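You operate a simulated robot arm through the tools that you are given. There is no shell and no other tool.

You are at the controls of a simulated two-armed robot. One attempt, no reset.

## Task
Run the carriage home and clamp the slide cover over the rail.
Fine: carry the cover in both hands; both clamps turned over it.
Where things are to end (x, y in the base frame): slide cover within 0.02 m of [0.53, 0.06].

Only the result counts: the job must be done as asked and must still hold three seconds after the hand-in. Knocking over, shifting, dropping, spilling or breaking anything else fails it. A push-on lid holds only when it is set on centred and level and pressed home; a screw cap is set on level and turned clockwise until tight.

## Robot
Two 7-joint arms with two-finger grippers on one trunk, on a base that moves. Base frame: it is fixed to the floor where the robot stands at the start and does not move with it; the origin is under the middle of the robot, x ahead of it, y to its left, z up; the surface under the hand at the start is at about z = 0.85. Readings come in m, rad, newtons and seconds.
The left shoulder is at the start at [0.028, 0.162, 1.257], the right one opposite. With the tool pointing down near the work surface each hand reaches from about 0.18 to 0.7 m from the robot's upright axis, wherever it stands, measured 20 degrees to its own side. Places, roughly: bore sleeve [0.75, 1, 1]; carriage [0.5, 0.1, 0.9]; carrier roller [0.75, 1.25, 1]; clevis bracket [0.75, 1.5, 0.75]; clevis pin [0.75, 1.5, 1]; gauge case latch [0.4, 1.7, 0.9]; gauge ring [0.75, 1.25, 0.75]; grease knob [0.7, 0.8, 1]; keeper [0.6, -0.6, 0.9]; keeper screw [0.7, -0.6, 0.9]; manifold block [0.75, 1.75, 0.75]; manifold coupler [0.75, 1.75, 1]; nozzle arm [0.6, 0.7, 1]; nylon die [0.75, 1.75, 0.75]; plug gauge [0.75, 1.25, 1]; rail lock screw [0.4, -0.2, 0.9]. Payload 2.45 kg a hand.
The tool frame of a hand sits at the grasp point between the pads (the TCP): z along the fingers, y along the line on which they close. The tips reach 0.026 m beyond it. The gripper opens to 0.096 m; its body begins 0.069 m behind the TCP.
Orientation is told as [roll, pitch, yaw] about the base's x, y, z axes, in that order, counted from this pose: with the fingers straight down and closing along the base's y, the tool's x points along the base's -x, its y along +y and its z along -z.

## Interface
- The arms move only by the tool move_arm. It takes "left_rows", "right_rows" or both (then of equal length, played together; a hand with none holds still); each is a list of rows, each a list of 7 numbers: the gripper command, from -1 (fully open) to 1 (shut), values between in proportion, then the shift along the base's x, y, z in m, then the turn, a rotation vector about the base's x, y, z in rad. In form: [[jaw, x, y, z, ax, ay, az], ...]. A call has 1 to 20 rows; each row shifts and turns the commanded pose from where the row before left it. Rows are played at 5 a second. More than 0.05 m and 0.15 rad between two rows, or a gripper value outside its range, and nothing of the call is played. Where a pose cannot be reached the arm comes as near as it can. A force on the tool above 40 N (or 10 N above the force at the start of the call, whichever is more), or a blocked arm, ends the call early, and 0.2 s more pass. The fingers move at their own pace (about 0.1199 m/s each) and stop on an object; they squeeze with about 25 N. The grip force told is the motor's: it shows also when the fingers shut on nothing. Time passes only in rows, and 0.2 s behind the last, so rows that do not move let the fingers close. It gives the time, the measured TCP pose, the force on the tool (base axes), the opening and the grip force at its end, in the units of the frame above (readings bear some noise), with the torque about the TCP (base axes, N m) and any sound that the robot's microphone picked up, and new pictures: "show" is both (left out), scene, wrist or none (wrist: the cameras of the hands that moved).
- Cameras (640 x 400 px; columns grow to the right, rows downward): "scene" is now at [0.0687, -0.0261, 1.7338]; the picture's right is [-0.30, -0.95, 0.00], its down [-0.76, 0.24, -0.60] and it looks along [0.57, -0.18, -0.80] (base axes); focal length 252 px, centre (320, 200). "left" rides on the left gripper at [0.082, -0.003, -0.098] in its tool frame; the picture's right is [0.04, 1.00, 0.00], its down [-0.73, 0.03, -0.68] and it looks along [-0.68, 0.03, 0.73] (tool axes); focal length 256 px, centre (320, 200). "right" rides on the right gripper at [0.082, 0.003, -0.098] in its tool frame; the picture's right is [-0.04, 1.00, 0.00], its down [-0.73, -0.03, -0.68] and it looks along [-0.68, -0.03, 0.73] (tool axes); focal length 256 px, centre (320, 200). There is no depth. A picture from a camera that has moved, and an enlarged one, comes with that camera's place and axes in the base frame and with its lens. The place of the scene camera against the robot may be out by one fixed shift of up to 0.012 m in any direction.
- lift_body(by): moves the trunk up (or, below 0, down) by that many m; the arms and the scene camera ride with it, the base frame stays. It gives what a move gives, with no picture.
- base_move(legs): drives the robot by 1 to 6 legs, each [ahead, left, turn to the left] in m, m and rad, along the robot's own axes; the way and the turn of a leg run together, so that a leg with both is an arc; at most 1.5 m and 3.142 rad a leg. The arms and the cameras ride along, it lands a little off, and it stops where it bumps. It gives what a move gives, and a new picture of the scene camera.
- turn_head(pan, tilt): turns the head with the scene camera to pan (to the left, within 2.094 rad either way) and tilt (down, from -0.506 to 1.204), counted from straight ahead of the robot (the tilt from the chest, where the trunk bows). It gives what a move gives, and a new picture of the scene camera.
- enlarge(camera, box): a new picture of the part [left, top, right, bottom] of that camera's present view, enlarged. The clock stands still meanwhile.
- sign_off(): hands the job in; it is judged then, once.

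Nothing tells you exact positions but the pictures and the camera data. Unless the task says otherwise, let go and move clear before handing in.

The tools are called after "Request:" by a JSON object that holds its "api" and its "payload". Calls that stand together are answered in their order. move_arm: Moves the arms, as the interface text tells. Its arguments: {"type":"object","properties":{"left_rows":{"type":"array"},"right_rows":{"type":"array"},"show":{"type":"string","enum":["both","scene","wrist","none"]}},"required":[]} The other tools are called the same way: lift_body (by) moves the trunk up or down; base_move (legs) drives the base; turn_head (pan, tilt) turns the head that bears the scene camera; enlarge (camera, box) takes an enlarged picture of a part of a camera's view; sign_off () hands the job in.

At the start:

```text
t: 0.0
left_ee_pos: [0.5149, 0.2259, 1.271]
left_tcp_rot: [0.001, 0.001, 0.002]
left_force: [0.4, 0.3, -0.1]
left_ft_torque: [0.01, 0.01, 0.0]
left_grip_width: 0.096
left_grip_force: 0.1
right_ee_pos: [0.4936, -0.1698, 1.24]
right_tcp_rot: [0.0, 0.0, 0.0]
right_force: [0.2, 0.5, -0.7]
right_ft_torque: [-0.02, -0.02, 0.03]
right_grip_width: 0.0958
right_grip_force: 0.1
trunk travel left (down, up): [-0.425, 0.142]
robot x, y, heading: [-0.0004, 0.0015, 0.002]
head pan, tilt (commanded): [-0.305, 0.925]
```

scene: 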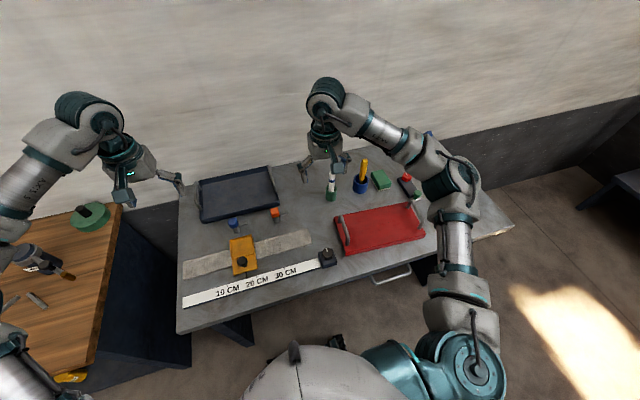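
right: 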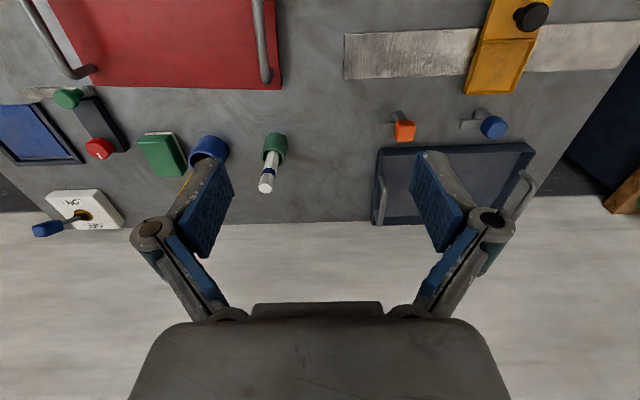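
left: 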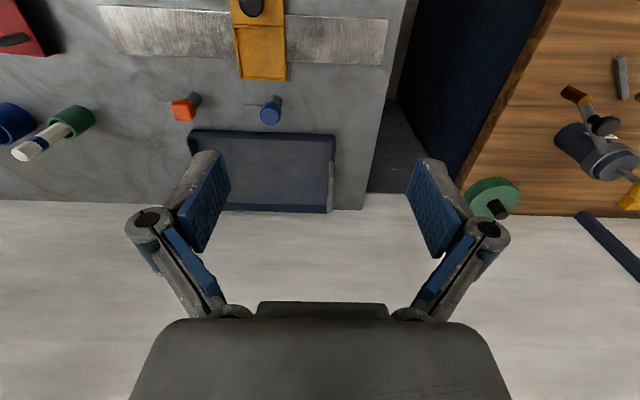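

I see a grey bench with a rail (light strip) carrying a yellow carriage, a ruler, a navy tray-like piece with handles, a red tray with handles, a blue and an orange knob. I'll take enlarged views first to work out which is the slide cover, the clamps and the home end.

Request:
{"api": "enlarge", "payload": {"camera": "scene", "box": [170, 150, 350, 340]}}

Request:
{"api": "enlarge", "payload": {"camera": "scene", "box": [300, 130, 520, 290]}}

Request:
{"api": "enlarge", "payload": {"camera": "right", "box": [320, 0, 640, 240]}}

Request:
{"api": "enlarge", "payload": {"camera": "right", "box": [0, 0, 320, 240]}}

Request:
{"api": "enlarge", "payload": {"camera": "left", "box": [80, 0, 400, 240]}}

```text
2.11 times, centred on (260, 245) of scene
camera zoom: at [0.0687, -0.0261, 1.7338], right [-0.3, -0.95, 0.0], down [-0.76, 0.24, -0.6], along [0.57, -0.18, -0.8], focal length 530 px, centre (446, 105)
```

zoom: 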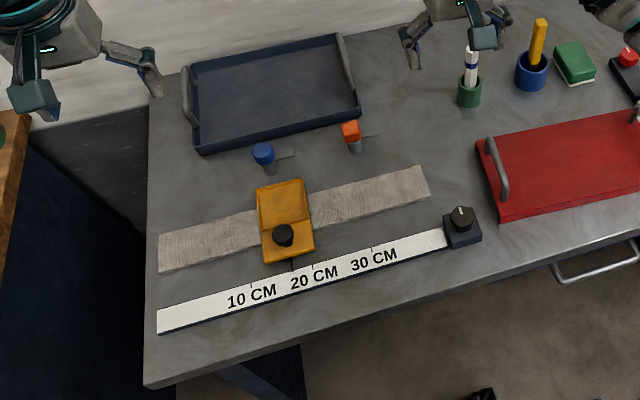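

```text
2.50 times, centred on (410, 210) of scene
camera zoom: at [0.0687, -0.0261, 1.7338], right [-0.3, -0.95, 0.0], down [-0.76, 0.24, -0.6], along [0.57, -0.18, -0.8], focal length 630 px, centre (95, 175)
```

zoom: 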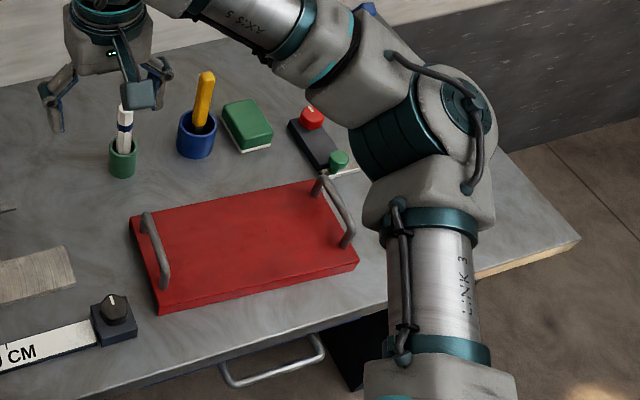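

```text
1.67 times, centred on (480, 120) of right
camera zoom: at [0.4122, -0.1664, 1.3392], right [0.04, 1.0, 0.0], down [0.73, -0.03, 0.68], along [0.68, -0.03, -0.73], focal length 427 px, centre (53, 333)
```

zoom: 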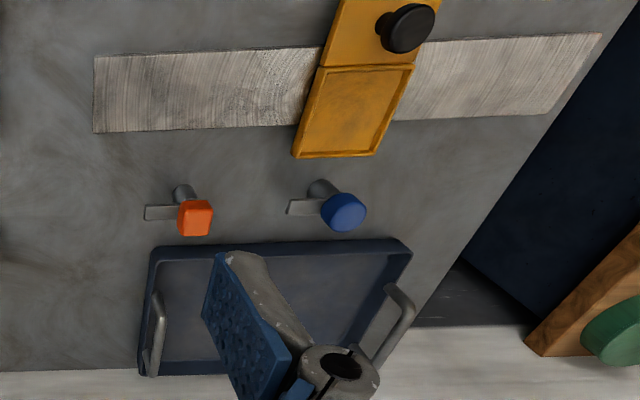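

```text
1.67 times, centred on (160, 120) of right
camera zoom: at [0.4122, -0.1664, 1.3392], right [0.04, 1.0, 0.0], down [0.73, -0.03, 0.68], along [0.68, -0.03, -0.73], focal length 427 px, centre (587, 333)
```

zoom: 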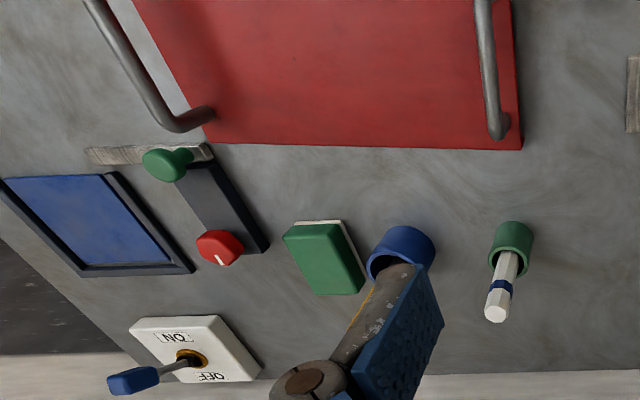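

```text
1.67 times, centred on (240, 120) of left
camera zoom: at [0.433, 0.2213, 1.3694], right [-0.04, 1.0, 0.0], down [0.73, 0.03, 0.68], along [0.68, 0.03, -0.73], focal length 427 px, centre (453, 333)
```

zoom: 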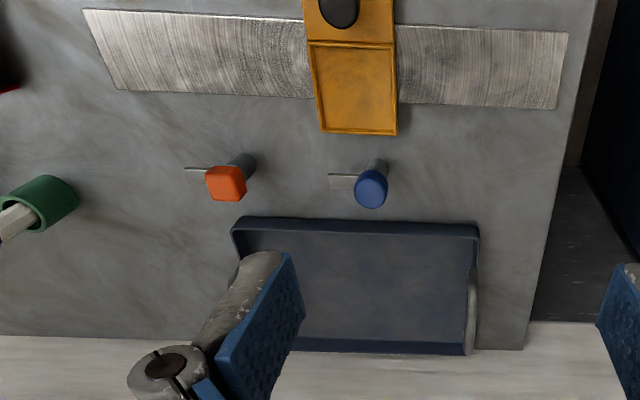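

The red lid with two handles near [0.50, -0.40] looks like the slide cover, and the orange and blue knobs at about x=0.66 look like turn clamps. The yellow carriage is near y=0.12 on the rail, beside a scale; I'll look closer at the scale, the lock screw and the clamps.

Request:
{"api": "enlarge", "payload": {"camera": "scene", "box": [180, 230, 260, 310]}}

Request:
{"api": "enlarge", "payload": {"camera": "scene", "box": [250, 220, 350, 300]}}

Request:
{"api": "enlarge", "payload": {"camera": "scene", "box": [215, 195, 295, 245]}}

Request:
{"api": "enlarge", "payload": {"camera": "right", "box": [370, 90, 530, 190]}}

Request:
{"api": "enlarge", "payload": {"camera": "scene", "box": [320, 190, 440, 270]}}

```text
5.00 times, centred on (220, 270) of scene
camera zoom: at [0.0687, -0.0261, 1.7338], right [-0.3, -0.95, 0.0], down [-0.76, 0.24, -0.6], along [0.57, -0.18, -0.8], focal length 1260 px, centre (820, -150)
```

zoom: 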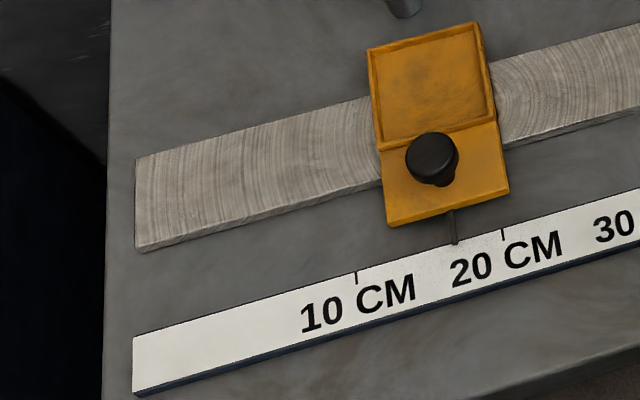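

```text
5.00 times, centred on (300, 260) of scene
camera zoom: at [0.0687, -0.0261, 1.7338], right [-0.3, -0.95, 0.0], down [-0.76, 0.24, -0.6], along [0.57, -0.18, -0.8], focal length 1260 px, centre (420, -100)
```

zoom: 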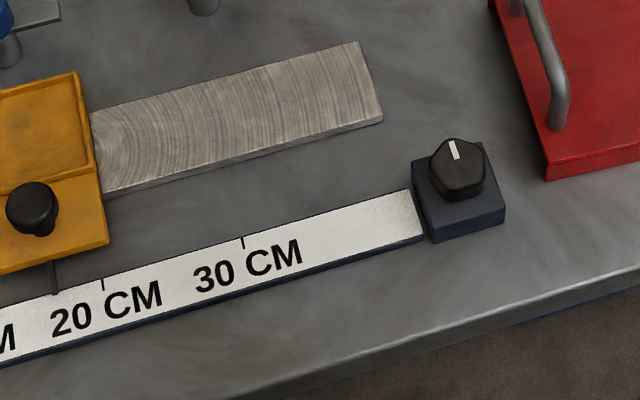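

```text
8.00 times, centred on (255, 220) of scene
camera zoom: at [0.0687, -0.0261, 1.7338], right [-0.3, -0.95, 0.0], down [-0.76, 0.24, -0.6], along [0.57, -0.18, -0.8], focal length 2015 px, centre (840, 40)
```

zoom: 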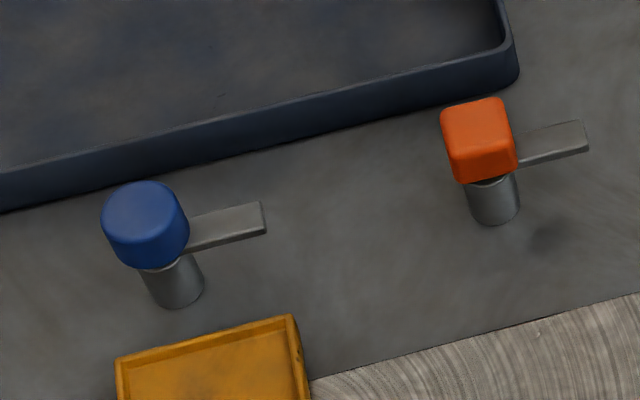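

```text
4.00 times, centred on (450, 140) of right
camera zoom: at [0.4122, -0.1664, 1.3392], right [0.04, 1.0, 0.0], down [0.73, -0.03, 0.68], along [0.68, -0.03, -0.73], focal length 1024 px, centre (-200, 440)
```

zoom: 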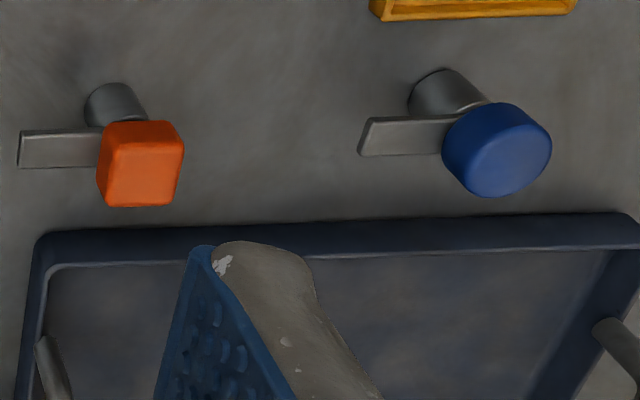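

```text
5.00 times, centred on (380, 230) of scene
camera zoom: at [0.0687, -0.0261, 1.7338], right [-0.3, -0.95, 0.0], down [-0.76, 0.24, -0.6], along [0.57, -0.18, -0.8], focal length 1260 px, centre (20, 50)
```

zoom: 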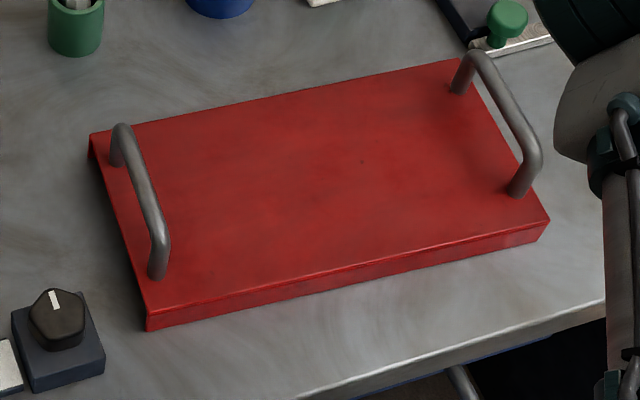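

The red piece is a channel-shaped cover with handles on both ends, and the carriage pointer reads about 17 cm (zero mark near y=0.295). I'll bring the left hand above the carriage for a closer look at it and the clamps.

Request:
{"api": "move_arm", "payload": {"left_rows": [[-1, -0.005, -0.017, -0.035, 0, 0, 0], [-1, -0.005, -0.017, -0.035, 0, 0, 0], [-1, -0.005, -0.017, -0.035, 0, 0, 0], [-1, -0.005, -0.017, -0.035, 0, 0, 0], [-1, -0.004, -0.016, -0.035, 0, 0, 0], [-1, -0.004, -0.016, -0.035, 0, 0, 0], [-1, 0, 0, 0, 0, 0, 0]]}}

```text
t: 1.6
left_ee_pos: [0.4829, 0.1242, 1.061]
left_tcp_rot: [-0.002, -0.003, 0.001]
left_force: [0.6, -0.1, -0.3]
left_ft_torque: [0.05, 0.0, -0.01]
left_grip_width: 0.0961
left_grip_force: 0.0
right_ee_pos: [0.4886, -0.1698, 1.2415]
right_tcp_rot: [0.0, -0.001, 0.0]
right_force: [-0.2, 0.0, -0.9]
right_ft_torque: [0.01, 0.05, 0.0]
right_grip_width: 0.0959
right_grip_force: 0.0
trunk travel left (down, up): [-0.425, 0.142]
robot x, y, heading: [0.0021, -0.0013, -0.003]
head pan, tilt (commanded): [-0.305, 0.925]
camera scene: at [0.0685, -0.0271, 1.7338], right [-0.3, -0.95, 0.0], down [-0.76, 0.24, -0.6], along [0.57, -0.18, -0.8], focal length 252 px, centre (320, 200)
camera left: at [0.4007, 0.1194, 1.1593], right [-0.04, 1.0, 0.0], down [0.73, 0.03, 0.68], along [0.68, 0.03, -0.73], focal length 256 px, centre (320, 200)
```

scene: 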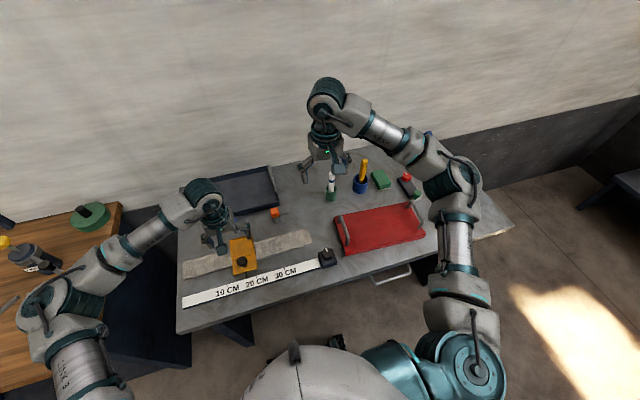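
left: 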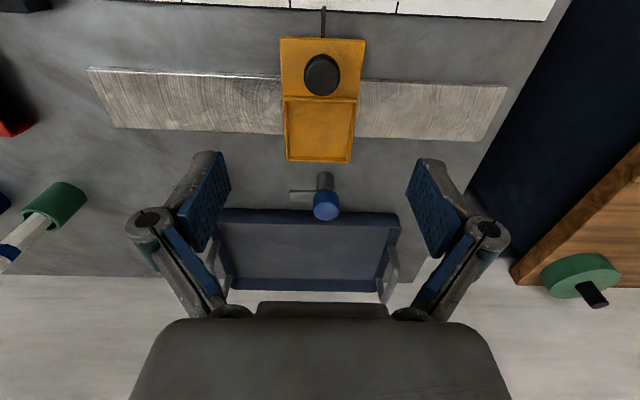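

The left hand is straight above the carriage; its knob is near [0.48, 0.125]. I'll come down further to pin down the knob's height.

Request:
{"api": "move_arm", "payload": {"left_rows": [[-1, -0.002, 0, -0.04, 0, 0, 0], [-1, 0, 0, -0.04, 0, 0, 0], [-1, 0, 0, 0, 0, 0, 0]], "show": "wrist"}}

Request:
{"api": "enlarge", "payload": {"camera": "left", "box": [200, 0, 440, 150]}}

```text
t: 2.4
left_ee_pos: [0.4786, 0.1258, 0.9806]
left_tcp_rot: [0.0, -0.005, 0.001]
left_force: [-0.4, 0.5, 0.8]
left_ft_torque: [0.0, -0.01, 0.02]
left_grip_width: 0.0961
left_grip_force: 0.1
right_ee_pos: [0.4888, -0.1696, 1.242]
right_tcp_rot: [0.0, -0.002, 0.0]
right_force: [-0.6, -0.5, -0.9]
right_ft_torque: [0.01, -0.01, -0.01]
right_grip_width: 0.096
right_grip_force: 0.0
trunk travel left (down, up): [-0.425, 0.142]
robot x, y, heading: [-0.0015, -0.0023, -0.002]
head pan, tilt (commanded): [-0.305, 0.925]
camera left: at [0.3968, 0.1215, 1.079], right [-0.04, 1.0, 0.0], down [0.73, 0.03, 0.68], along [0.68, 0.03, -0.73], focal length 256 px, centre (320, 200)
```

left: 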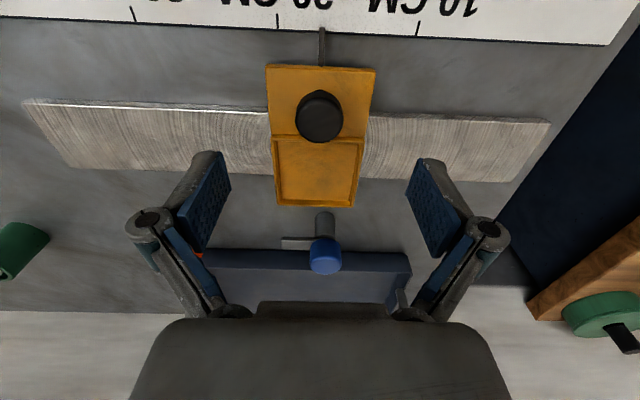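

```text
2.67 times, centred on (320, 75) of left
camera zoom: at [0.3968, 0.1215, 1.079], right [-0.04, 1.0, 0.0], down [0.73, 0.03, 0.68], along [0.68, 0.03, -0.73], focal length 683 px, centre (320, 533)
```

zoom: 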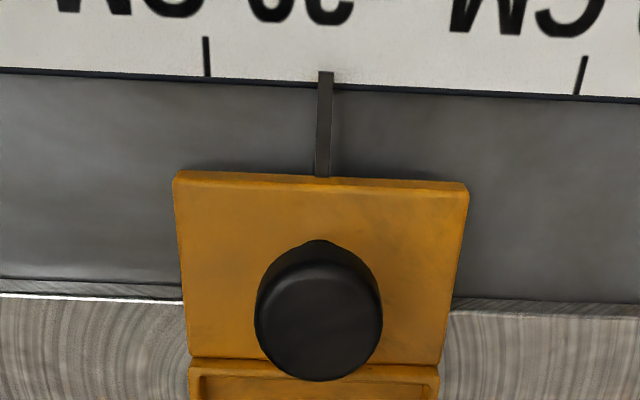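

The knob's top is at about [0.473, 0.1245, 0.92], 31 mm across. I'll lower the open fingers around it and close.

Request:
{"api": "move_arm", "payload": {"left_rows": [[-1, -0.004, -0.001, -0.035, 0, 0, 0], [-1, 0, 0, -0.031, 0, 0, 0], [-1, 0, 0, 0, 0, 0, 0], [0.6, 0, 0, 0, 0, 0, 0], [1, 0, 0, 0, 0, 0, 0], [1, 0, 0, 0, 0, 0, 0]]}}

```text
t: 3.8
left_ee_pos: [0.4737, 0.1251, 0.9138]
left_tcp_rot: [0.0, -0.004, 0.003]
left_force: [0.0, 0.3, 1.5]
left_ft_torque: [0.03, 0.11, 0.02]
left_grip_width: 0.0329
left_grip_force: 45.3
right_ee_pos: [0.4893, -0.1695, 1.2427]
right_tcp_rot: [0.001, -0.002, 0.001]
right_force: [-0.3, 0.4, 0.0]
right_ft_torque: [-0.03, -0.03, -0.04]
right_grip_width: 0.0959
right_grip_force: 0.0
trunk travel left (down, up): [-0.425, 0.142]
robot x, y, heading: [-0.0026, -0.0008, 0.004]
head pan, tilt (commanded): [-0.305, 0.925]
camera scene: at [0.0683, -0.0267, 1.7338], right [-0.3, -0.95, 0.0], down [-0.76, 0.24, -0.6], along [0.57, -0.18, -0.8], focal length 252 px, centre (320, 200)
camera left: at [0.3917, 0.1205, 1.0132], right [-0.04, 1.0, 0.0], down [0.73, 0.03, 0.68], along [0.68, 0.03, -0.73], focal length 256 px, centre (320, 200)
```

scene: 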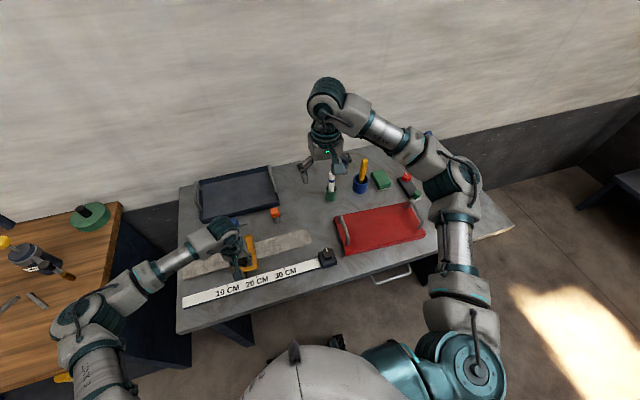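
left: 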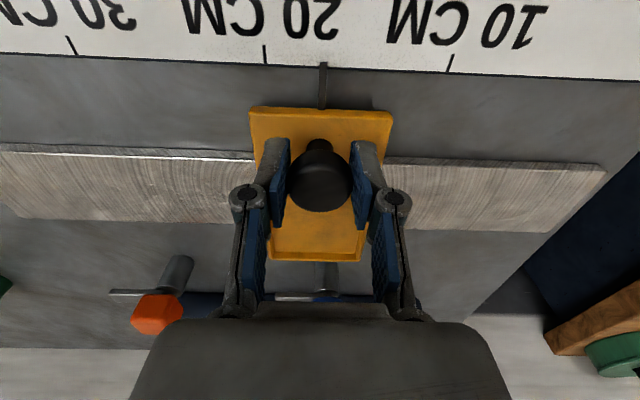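

The knob is held firmly (33 mm opening, 45 N). I'll slide it gently toward the zero end (+y) and watch the force to see whether it runs freely.

Request:
{"api": "move_arm", "payload": {"left_rows": [[1, 0, 0.01, 0, 0, 0, 0], [1, 0, 0.015, 0, 0, 0, 0], [1, 0, 0.015, 0, 0, 0, 0], [1, 0, 0, 0, 0, 0, 0]], "show": "wrist"}}

```text
t: 4.8
left_ee_pos: [0.4741, 0.1675, 0.9155]
left_tcp_rot: [-0.001, -0.001, 0.001]
left_force: [-8.8, 2.1, -9.6]
left_ft_torque: [-0.19, 0.34, -0.09]
left_grip_width: 0.0327
left_grip_force: 45.0
right_ee_pos: [0.4894, -0.1682, 1.2413]
right_tcp_rot: [-0.002, 0.0, -0.001]
right_force: [-0.5, 0.9, -0.7]
right_ft_torque: [0.0, 0.04, 0.0]
right_grip_width: 0.0962
right_grip_force: 0.2
trunk travel left (down, up): [-0.425, 0.142]
robot x, y, heading: [-0.0004, -0.0013, 0.003]
head pan, tilt (commanded): [-0.305, 0.925]
camera left: at [0.3921, 0.1628, 1.0136], right [-0.04, 1.0, 0.0], down [0.73, 0.03, 0.68], along [0.68, 0.03, -0.73], focal length 256 px, centre (320, 200)
```

left: 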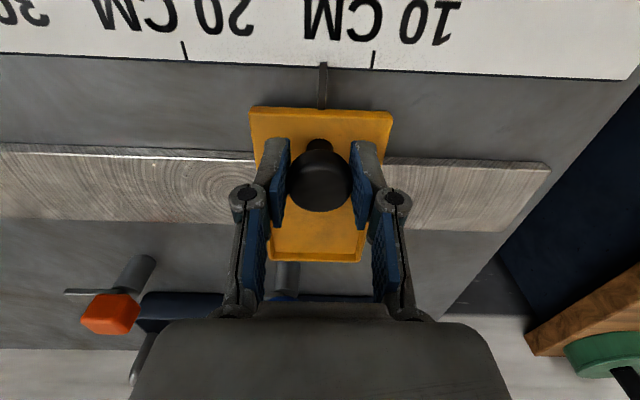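

The carriage slides freely: the pointer moved with the hand from 17 to about 12.5 cm. I'll continue toward zero, easing the small sideways load.

Request:
{"api": "move_arm", "payload": {"left_rows": [[1, -0.001, 0.015, -0.0015, 0, 0, 0], [1, 0, 0.02, 0, 0, 0, 0], [1, 0, 0.02, 0, 0, 0, 0], [1, 0, 0.02, 0, 0, 0, 0], [1, 0, 0.015, 0, 0, 0, 0], [1, 0, 0, 0, 0, 0, 0]], "show": "wrist"}}

```text
t: 6.2
left_ee_pos: [0.4743, 0.2576, 0.9143]
left_tcp_rot: [0.0, -0.002, 0.003]
left_force: [-11.7, 2.2, -2.7]
left_ft_torque: [0.26, 0.74, 0.13]
left_grip_width: 0.0331
left_grip_force: 45.2
right_ee_pos: [0.4886, -0.1689, 1.2415]
right_tcp_rot: [-0.001, -0.005, 0.0]
right_force: [-0.2, -0.2, -0.2]
right_ft_torque: [-0.02, 0.02, -0.02]
right_grip_width: 0.0964
right_grip_force: 0.0
trunk travel left (down, up): [-0.425, 0.142]
robot x, y, heading: [-0.0024, 0.002, 0.004]
head pan, tilt (commanded): [-0.305, 0.925]
camera left: at [0.3916, 0.2529, 1.0133], right [-0.04, 1.0, 0.0], down [0.73, 0.03, 0.68], along [0.68, 0.03, -0.73], focal length 256 px, centre (320, 200)
```

left: 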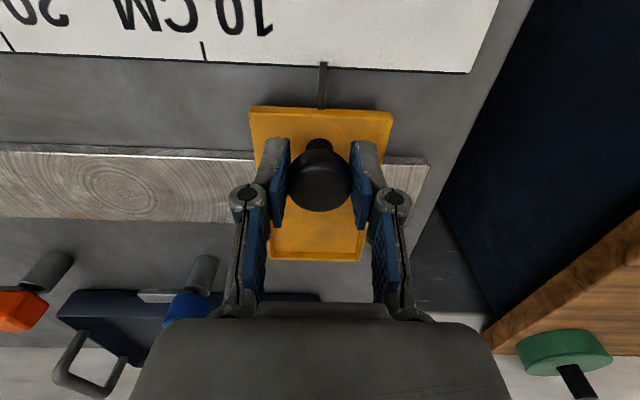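

The pointer is now about 4 cm from zero and still free. I'll go on in small steps and look for the end stop.

Request:
{"api": "move_arm", "payload": {"left_rows": [[1, -0.001, 0.01, 0, 0, 0, 0], [1, 0, 0.01, 0, 0, 0, 0], [1, 0, 0.008, 0, 0, 0, 0], [1, 0, 0.005, 0, 0, 0, 0], [1, 0, 0, 0, 0, 0, 0]], "show": "wrist"}}

```text
t: 7.4
left_ee_pos: [0.474, 0.2888, 0.9143]
left_tcp_rot: [-0.002, -0.003, 0.002]
left_force: [-1.9, 0.0, -7.3]
left_ft_torque: [0.09, -0.75, -0.19]
left_grip_width: 0.0326
left_grip_force: 45.1
right_ee_pos: [0.4896, -0.1681, 1.2421]
right_tcp_rot: [-0.002, -0.001, 0.0]
right_force: [-0.8, -0.5, 0.4]
right_ft_torque: [0.01, -0.01, 0.0]
right_grip_width: 0.0957
right_grip_force: 0.0
trunk travel left (down, up): [-0.425, 0.142]
robot x, y, heading: [0.0008, -0.0035, -0.001]
head pan, tilt (commanded): [-0.305, 0.925]
camera left: at [0.3918, 0.2847, 1.0134], right [-0.04, 1.0, 0.0], down [0.73, 0.03, 0.68], along [0.68, 0.03, -0.73], focal length 256 px, centre (320, 200)
```

left: 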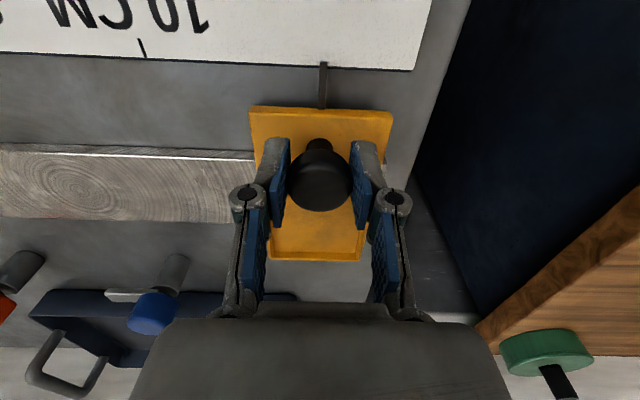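

The pointer reads about 0.5 cm. I'll nudge on gently in 4 mm steps to find the stop.

Request:
{"api": "move_arm", "payload": {"left_rows": [[1, 0, 0.004, 0, 0, 0, 0], [1, 0, 0.004, 0, 0, 0, 0], [1, 0, 0, 0, 0, 0, 0]], "show": "wrist"}}

```text
t: 8.2
left_ee_pos: [0.4732, 0.2948, 0.9157]
left_tcp_rot: [-0.002, -0.002, 0.0]
left_force: [-5.0, -7.5, -8.1]
left_ft_torque: [-0.44, -0.29, 0.03]
left_grip_width: 0.033
left_grip_force: 45.3
right_ee_pos: [0.489, -0.171, 1.2422]
right_tcp_rot: [0.003, -0.003, 0.0]
right_force: [1.2, -0.6, -0.4]
right_ft_torque: [0.0, 0.01, 0.02]
right_grip_width: 0.0959
right_grip_force: 0.0
trunk travel left (down, up): [-0.425, 0.142]
robot x, y, heading: [-0.0009, 0.0001, -0.002]
head pan, tilt (commanded): [-0.305, 0.925]
camera left: at [0.392, 0.2898, 1.0135], right [-0.04, 1.0, 0.0], down [0.73, 0.03, 0.68], along [0.68, 0.03, -0.73], focal length 256 px, centre (320, 200)
```

left: 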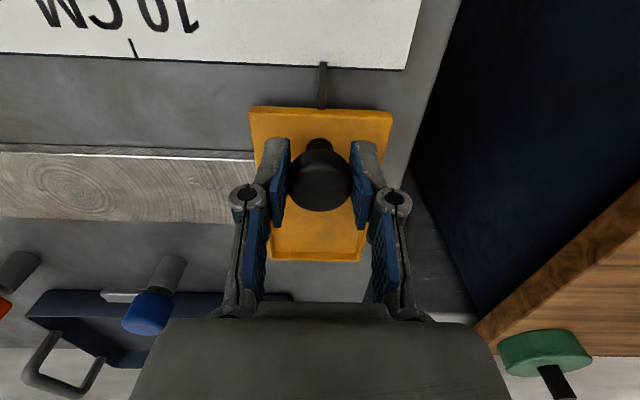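

The force along y has risen to -7.5 N right at the zero mark: that looks like the end stop. One more slight push will confirm it.

Request:
{"api": "move_arm", "payload": {"left_rows": [[1, 0, 0.003, 0, 0, 0, 0], [1, 0, 0, 0, 0, 0, 0]], "show": "none"}}

Request:
{"api": "enlarge", "payload": {"camera": "left", "box": [100, 0, 440, 213]}}

```text
t: 8.8
left_ee_pos: [0.4729, 0.2935, 0.9151]
left_tcp_rot: [-0.002, -0.001, -0.002]
left_force: [-2.2, -19.3, -13.9]
left_ft_torque: [-0.05, -0.04, -0.09]
left_grip_width: 0.0327
left_grip_force: 45.3
right_ee_pos: [0.4906, -0.1745, 1.2401]
right_tcp_rot: [0.005, -0.001, 0.0]
right_force: [0.6, 0.0, 0.0]
right_ft_torque: [0.0, 0.01, 0.02]
right_grip_width: 0.0959
right_grip_force: 0.0
trunk travel left (down, up): [-0.425, 0.142]
robot x, y, heading: [0.0007, 0.0005, 0.002]
head pan, tilt (commanded): [-0.305, 0.925]
```

```text
1.88 times, centred on (270, 106) of left
camera zoom: at [0.392, 0.2898, 1.0136], right [-0.04, 1.0, 0.0], down [0.73, 0.03, 0.68], along [0.68, 0.03, -0.73], focal length 481 px, centre (414, 376)
```

zoom: 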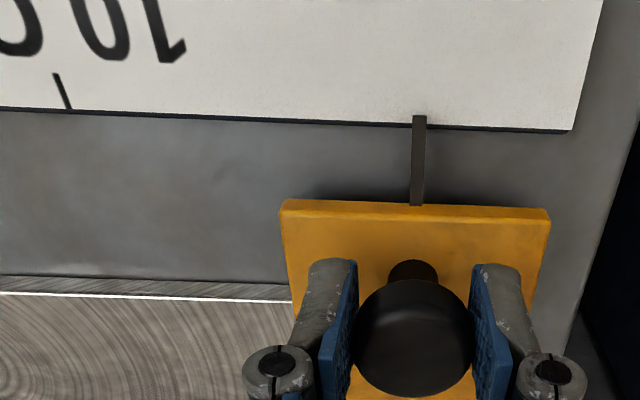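

The carriage is against its stop at the zero mark (force -19 N with no further travel), so it is home. I'll ease the load, open the fingers and lift clear.

Request:
{"api": "move_arm", "payload": {"left_rows": [[1, 0, -0.004, -0.001, 0, 0, 0], [0.2, 0, 0, 0, 0, 0, 0], [-1, 0, 0, 0, 0, 0, 0], [-1, 0, 0, 0, 0, 0, 0], [-1, 0, 0, 0.03, 0, 0, 0], [-1, 0, 0, 0.045, 0, 0, 0], [-1, 0, 0, 0.045, 0, 0, 0], [-1, 0, 0, 0.045, 0, 0, 0], [-1, 0, 0, 0, 0, 0, 0]]}}

```text
t: 10.8
left_ee_pos: [0.473, 0.2941, 1.0781]
left_tcp_rot: [-0.002, -0.002, 0.003]
left_force: [0.3, 1.2, 0.1]
left_ft_torque: [0.01, 0.03, 0.0]
left_grip_width: 0.0961
left_grip_force: 0.1
right_ee_pos: [0.4884, -0.1688, 1.242]
right_tcp_rot: [0.0, -0.002, 0.002]
right_force: [-1.0, 0.0, 0.0]
right_ft_torque: [0.01, 0.06, 0.0]
right_grip_width: 0.096
right_grip_force: 0.1
trunk travel left (down, up): [-0.425, 0.142]
robot x, y, heading: [0.0001, 0.0017, -0.005]
head pan, tilt (commanded): [-0.305, 0.925]
camera scene: at [0.0683, -0.0258, 1.7338], right [-0.3, -0.95, 0.0], down [-0.76, 0.24, -0.6], along [0.57, -0.18, -0.8], focal length 252 px, centre (320, 200)
camera left: at [0.3907, 0.2891, 1.1777], right [-0.04, 1.0, 0.0], down [0.73, 0.03, 0.68], along [0.68, 0.03, -0.73], focal length 256 px, centre (320, 200)
```

scene: 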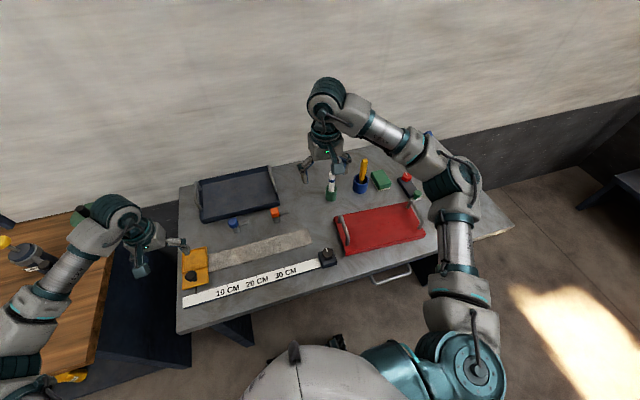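
left: 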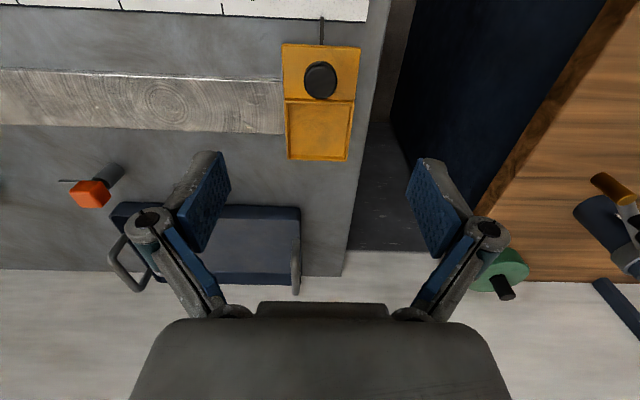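

The carriage is home and released. Next I'll bring both hands above the cover's handles (estimated near [0.49, -0.25] and [0.47, -0.545], tops around z=0.935) to look at them closely.

Request:
{"api": "move_arm", "payload": {"left_rows": [[-1, 0.0014, -0.0457, 0, 0, 0, 0], [-1, 0.0014, -0.0457, 0, 0, 0, 0], [-1, 0.0014, -0.0457, 0, 0, 0, 0], [-1, 0.0014, -0.0457, 0, 0, 0, 0], [-1, 0.0014, -0.0457, 0, 0, 0, 0], [-1, 0.0014, -0.0457, 0, 0, 0, 0], [-1, 0.0014, -0.0457, 0, 0, 0, 0], [-1, 0.0014, -0.0457, 0, 0, 0, 0], [-1, 0.0014, -0.0457, 0, 0, 0, 0], [-1, 0.0014, -0.0457, 0, 0, 0, 0], [-1, 0.0014, -0.0457, 0, 0, 0, 0], [-1, 0.0014, -0.0457, 0, 0, 0, 0], [-1, 0, 0, 0, 0, 0, 0]], "right_rows": [[-1, -0.0015, -0.0313, -0.0137, 0, 0, 0], [-1, -0.0015, -0.0313, -0.0137, 0, 0, 0], [-1, -0.0015, -0.0313, -0.0137, 0, 0, 0], [-1, -0.0015, -0.0313, -0.0137, 0, 0, 0], [-1, -0.0015, -0.0313, -0.0137, 0, 0, 0], [-1, -0.0015, -0.0313, -0.0137, 0, 0, 0], [-1, -0.0015, -0.0313, -0.0137, 0, 0, 0], [-1, -0.0015, -0.0313, -0.0137, 0, 0, 0], [-1, -0.0015, -0.0313, -0.0137, 0, 0, 0], [-1, -0.0015, -0.0313, -0.0137, 0, 0, 0], [-1, -0.0015, -0.0313, -0.0137, 0, 0, 0], [-1, -0.0015, -0.0313, -0.0137, 0, 0, 0], [-1, 0, 0, 0, 0, 0, 0]]}}

```text
t: 13.6
left_ee_pos: [0.5004, -0.1992, 1.0832]
left_tcp_rot: [-0.005, -0.002, 0.003]
left_force: [0.9, 1.2, 0.4]
left_ft_torque: [-0.04, 0.01, -0.01]
left_grip_width: 0.096
left_grip_force: 0.1
left hand out of reach, approached as far as the arm can: row 11, 12
right_ee_pos: [0.4711, -0.5332, 1.0795]
right_tcp_rot: [-0.003, -0.003, 0.0]
right_force: [0.2, 0.5, -0.3]
right_ft_torque: [-0.03, 0.01, -0.01]
right_grip_width: 0.096
right_grip_force: 0.0
right hand out of reach, approached as far as the arm can: row 12
trunk travel left (down, up): [-0.425, 0.142]
robot x, y, heading: [-0.0029, -0.0052, -0.001]
head pan, tilt (commanded): [-0.305, 0.925]
camera scene: at [0.0686, -0.0326, 1.7337], right [-0.3, -0.95, 0.0], down [-0.76, 0.24, -0.6], along [0.57, -0.18, -0.8], focal length 252 px, centre (320, 200)
camera right: at [0.389, -0.5297, 1.1801], right [0.04, 1.0, 0.0], down [0.73, -0.03, 0.68], along [0.68, -0.03, -0.73], focal length 256 px, centre (320, 200)
camera left: at [0.4178, -0.2041, 1.1814], right [-0.04, 1.0, 0.0], down [0.73, 0.03, 0.68], along [0.68, 0.03, -0.73], focal length 256 px, centre (320, 200)
```

scene: 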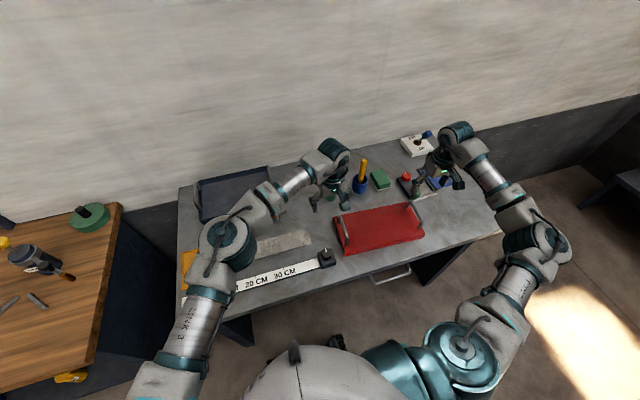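
right: 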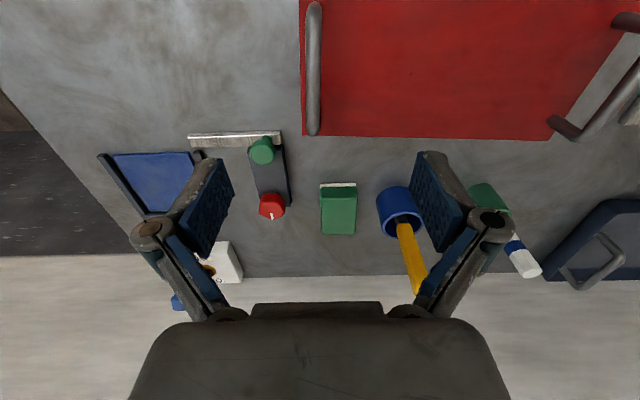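
left: 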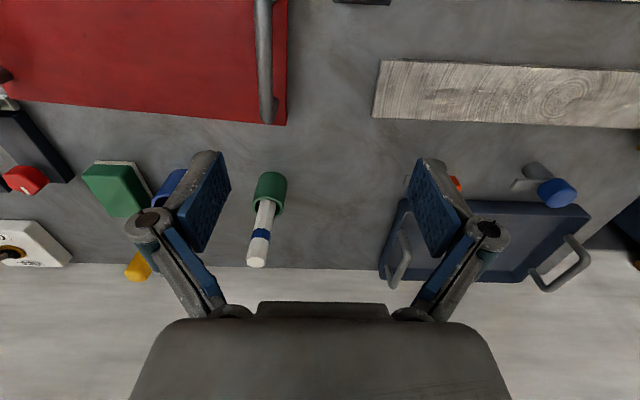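

Both hands fell just short of the handles from here, so the base needs to shift about 0.15 m to the right. I'll first draw the hands back by that amount so that they arrive over the handles after the drive.

Request:
{"api": "move_arm", "payload": {"left_rows": [[-1, 0, 0.045, 0.005, 0, 0, 0], [-1, 0, 0.045, 0.005, 0, 0, 0], [-1, 0, 0.045, 0.005, 0, 0, 0], [-1, 0, 0, 0, 0, 0, 0]], "right_rows": [[-1, 0, 0.045, 0.005, 0, 0, 0], [-1, 0, 0.045, 0.005, 0, 0, 0], [-1, 0, 0.045, 0.005, 0, 0, 0], [-1, 0, 0, 0, 0, 0, 0]], "show": "none"}}

Request:
{"api": "turn_head", "payload": {"pan": -0.5, "tilt": 1.15}}

```text
t: 14.6
left_ee_pos: [0.4955, -0.0635, 1.0965]
left_tcp_rot: [0.002, -0.003, 0.002]
left_force: [-0.1, 0.5, 0.0]
left_ft_torque: [-0.01, 0.02, 0.02]
left_grip_width: 0.0958
left_grip_force: 0.1
right_ee_pos: [0.4712, -0.4004, 1.098]
right_tcp_rot: [0.001, -0.003, 0.0]
right_force: [-0.1, -0.1, 1.1]
right_ft_torque: [-0.02, -0.01, -0.02]
right_grip_width: 0.0959
right_grip_force: 0.1
trunk travel left (down, up): [-0.425, 0.142]
robot x, y, heading: [0.0014, 0.0009, -0.005]
head pan, tilt (commanded): [-0.305, 0.925]
```

```text
t: 15.3
left_ee_pos: [0.4958, -0.0584, 1.0969]
left_tcp_rot: [-0.003, -0.002, 0.002]
left_force: [-0.2, 0.1, -0.1]
left_ft_torque: [0.0, 0.01, -0.03]
left_grip_width: 0.0959
left_grip_force: 0.0
right_ee_pos: [0.4694, -0.3978, 1.0993]
right_tcp_rot: [-0.003, -0.001, 0.001]
right_force: [0.4, 0.8, -0.4]
right_ft_torque: [-0.03, -0.01, -0.02]
right_grip_width: 0.0958
right_grip_force: 0.1
trunk travel left (down, up): [-0.425, 0.142]
robot x, y, heading: [-0.0028, 0.0023, 0.003]
head pan, tilt (commanded): [-0.499, 1.15]
camera scene: at [0.0499, -0.0311, 1.7188], right [-0.48, -0.88, 0.0], down [-0.8, 0.44, -0.41], along [0.36, -0.2, -0.91], focal length 252 px, centre (320, 200)
```

scene: 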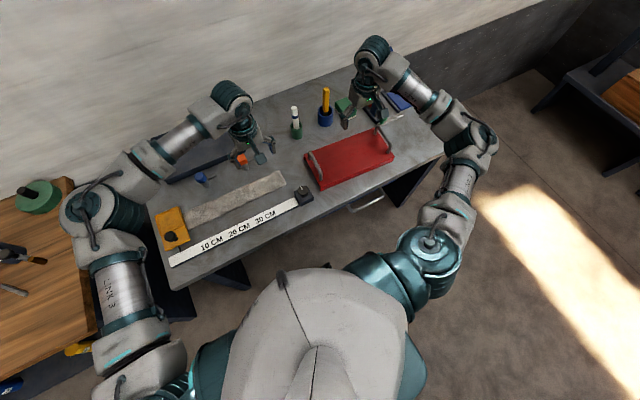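

The floor to the right is clear and the torso stands well back from the table edge. I'll drive 0.15 m to the right.

Request:
{"api": "base_move", "payload": {"legs": [[0, -0.15, 0]]}}

```text
t: 16.7
left_ee_pos: [0.4973, -0.1744, 1.098]
left_tcp_rot: [-0.028, -0.001, 0.005]
left_force: [0.4, 0.5, -1.0]
left_ft_torque: [-0.08, 0.08, -0.03]
left_grip_width: 0.0961
left_grip_force: 0.0
right_ee_pos: [0.473, -0.5133, 1.1095]
right_tcp_rot: [-0.026, -0.003, 0.003]
right_force: [1.1, 0.9, -1.0]
right_ft_torque: [-0.02, 0.06, 0.02]
right_grip_width: 0.0956
right_grip_force: 0.0
trunk travel left (down, up): [-0.425, 0.142]
robot x, y, heading: [0.0018, -0.1438, 0.004]
head pan, tilt (commanded): [-0.499, 1.15]
camera scene: at [0.0512, -0.1276, 1.7188], right [-0.48, -0.88, 0.03], down [-0.8, 0.42, -0.42], along [0.36, -0.22, -0.91], focal length 252 px, centre (320, 200)
```

scene: 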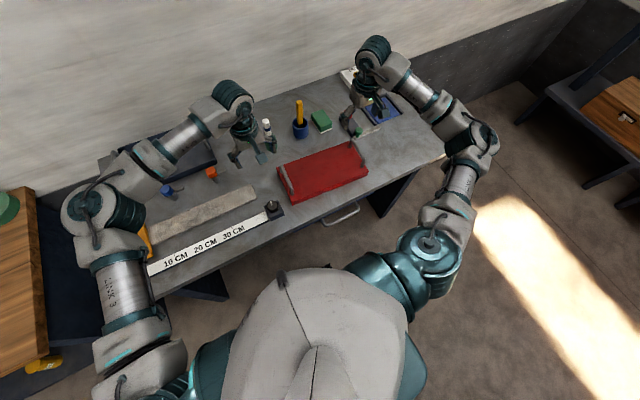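

The base moved to y≈-0.145 and is still swaying slightly. I'll point the head at the work and let everything settle.

Request:
{"api": "turn_head", "payload": {"pan": -0.1, "tilt": 0.98}}

Request:
{"api": "move_arm", "payload": {"left_rows": [[-1, 0, 0, 0, 0, 0, 0], [-1, 0, 0, 0, 0, 0, 0]], "right_rows": [[-1, 0, 0, 0, 0, 0, 0], [-1, 0, 0, 0, 0, 0, 0]]}}

```text
t: 17.6
left_ee_pos: [0.4939, -0.1749, 1.0998]
left_tcp_rot: [-0.022, -0.005, 0.008]
left_force: [0.6, 1.0, -0.4]
left_ft_torque: [-0.02, 0.1, -0.01]
left_grip_width: 0.096
left_grip_force: 0.1
right_ee_pos: [0.4683, -0.5125, 1.1095]
right_tcp_rot: [-0.02, -0.007, 0.007]
right_force: [1.4, 0.6, -0.5]
right_ft_torque: [-0.05, 0.06, -0.02]
right_grip_width: 0.0957
right_grip_force: 0.0
trunk travel left (down, up): [-0.425, 0.142]
robot x, y, heading: [0.0034, -0.1381, 0.001]
head pan, tilt (commanded): [-0.099, 0.979]
camera scene: at [0.0684, -0.1136, 1.7296], right [-0.1, -1.0, 0.02], down [-0.83, 0.07, -0.56], along [0.55, -0.07, -0.83], focal length 252 px, centre (320, 200)
```

scene: 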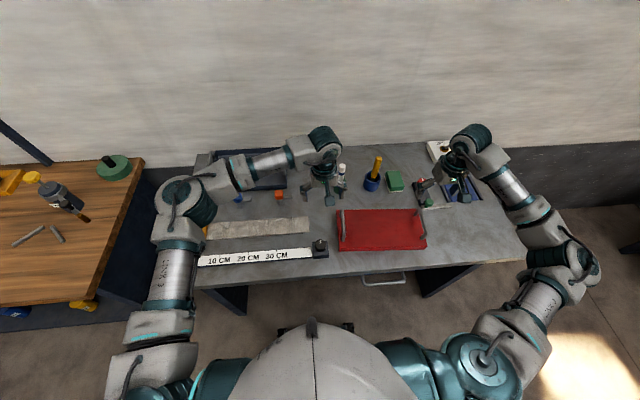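

```text
t: 18.2
left_ee_pos: [0.4945, -0.2219, 1.0994]
left_tcp_rot: [0.013, -0.005, 0.005]
left_force: [0.1, -0.2, 0.3]
left_ft_torque: [0.02, -0.08, 0.0]
left_grip_width: 0.0961
left_grip_force: 0.2
right_ee_pos: [0.4679, -0.5605, 1.0945]
right_tcp_rot: [0.013, -0.005, 0.004]
right_force: [0.2, -1.0, -1.0]
right_ft_torque: [0.07, -0.06, 0.02]
right_grip_width: 0.0959
right_grip_force: 0.0
trunk travel left (down, up): [-0.425, 0.142]
robot x, y, heading: [0.002, -0.1436, 0.004]
head pan, tilt (commanded): [-0.099, 0.979]
camera scene: at [0.0695, -0.1998, 1.7289], right [-0.1, -0.99, -0.02], down [-0.83, 0.1, -0.55], along [0.55, -0.03, -0.83], focal length 252 px, centre (320, 200)
camera right: at [0.3867, -0.5585, 1.1934], right [0.04, 1.0, 0.01], down [0.73, -0.04, 0.68], along [0.68, -0.02, -0.73], focal length 256 px, centre (320, 200)
camera left: at [0.4114, -0.2279, 1.1962], right [-0.04, 1.0, 0.01], down [0.73, 0.02, 0.68], along [0.68, 0.04, -0.73], focal length 256 px, centre (320, 200)
```

scene: 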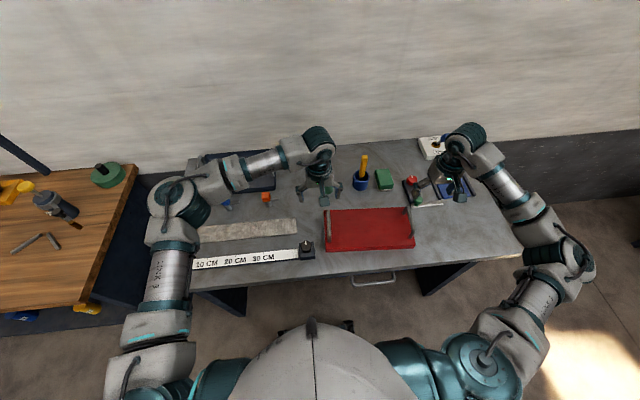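
right: 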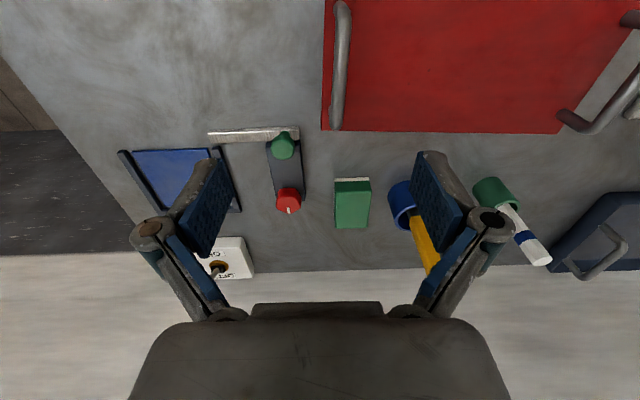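
left: 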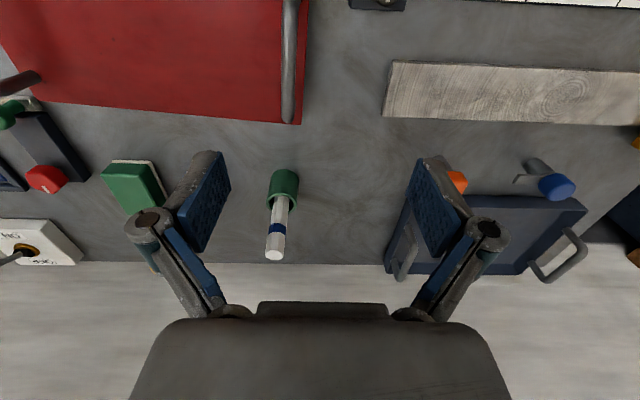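

The upper body is still swaying sideways after the drive, so I'll wait for it to die down before working near the table.

Request:
{"api": "move_arm", "payload": {"left_rows": [[-1, 0, 0, 0, 0, 0, 0], [-1, 0, 0, 0, 0, 0, 0], [-1, 0, 0, 0, 0, 0, 0], [-1, 0, 0, 0, 0, 0, 0], [-1, 0, 0, 0, 0, 0, 0], [-1, 0, 0, 0, 0, 0, 0], [-1, 0, 0, 0, 0, 0, 0], [-1, 0, 0, 0, 0, 0, 0], [-1, 0, 0, 0, 0, 0, 0], [-1, 0, 0, 0, 0, 0, 0]], "right_rows": [[-1, 0, 0, 0, 0, 0, 0], [-1, 0, 0, 0, 0, 0, 0], [-1, 0, 0, 0, 0, 0, 0], [-1, 0, 0, 0, 0, 0, 0], [-1, 0, 0, 0, 0, 0, 0], [-1, 0, 0, 0, 0, 0, 0], [-1, 0, 0, 0, 0, 0, 0], [-1, 0, 0, 0, 0, 0, 0], [-1, 0, 0, 0, 0, 0, 0], [-1, 0, 0, 0, 0, 0, 0]]}}

```text
t: 20.6
left_ee_pos: [0.4897, -0.2039, 1.1013]
left_tcp_rot: [0.002, -0.009, 0.006]
left_force: [-0.4, -0.5, 0.5]
left_ft_torque: [0.0, 0.0, 0.02]
left_grip_width: 0.096
left_grip_force: 0.1
right_ee_pos: [0.4658, -0.5419, 1.101]
right_tcp_rot: [0.002, -0.011, 0.005]
right_force: [0.0, 0.1, 0.6]
right_ft_torque: [0.0, 0.01, -0.03]
right_grip_width: 0.0957
right_grip_force: 0.0
trunk travel left (down, up): [-0.425, 0.142]
robot x, y, heading: [-0.0003, -0.1402, 0.003]
head pan, tilt (commanded): [-0.099, 0.979]
stopped in row 10 (left hand): the arm was blocked; the commanded pose is now the measured one
camera scene: at [0.0677, -0.1443, 1.7299], right [-0.1, -1.0, 0.0], down [-0.83, 0.08, -0.56], along [0.55, -0.06, -0.83], focal length 252 px, centre (320, 200)
camera right: at [0.3824, -0.5393, 1.2], right [0.03, 1.0, 0.0], down [0.73, -0.03, 0.69], along [0.69, -0.02, -0.73], focal length 256 px, centre (320, 200)
camera left: at [0.4067, -0.2086, 1.1988], right [-0.05, 1.0, 0.0], down [0.73, 0.03, 0.69], along [0.69, 0.03, -0.73], focal length 256 px, centre (320, 200)
```

scene: 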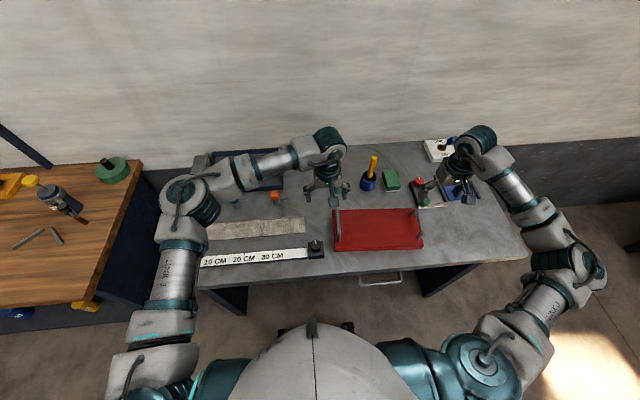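
right: 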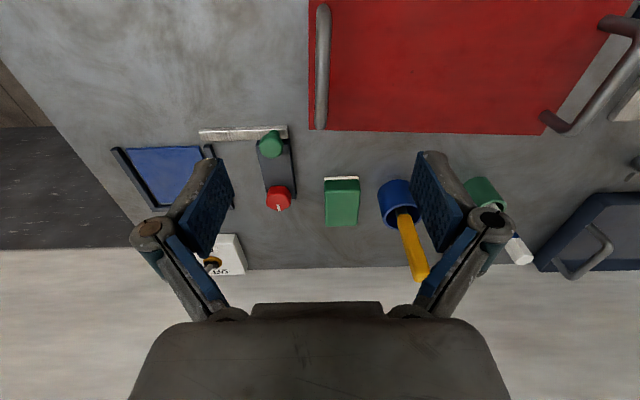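
left: 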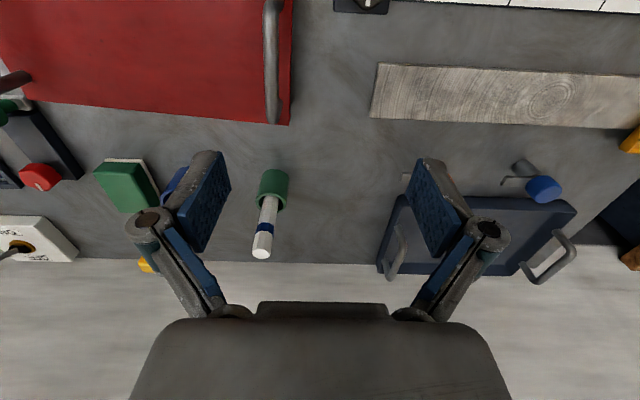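

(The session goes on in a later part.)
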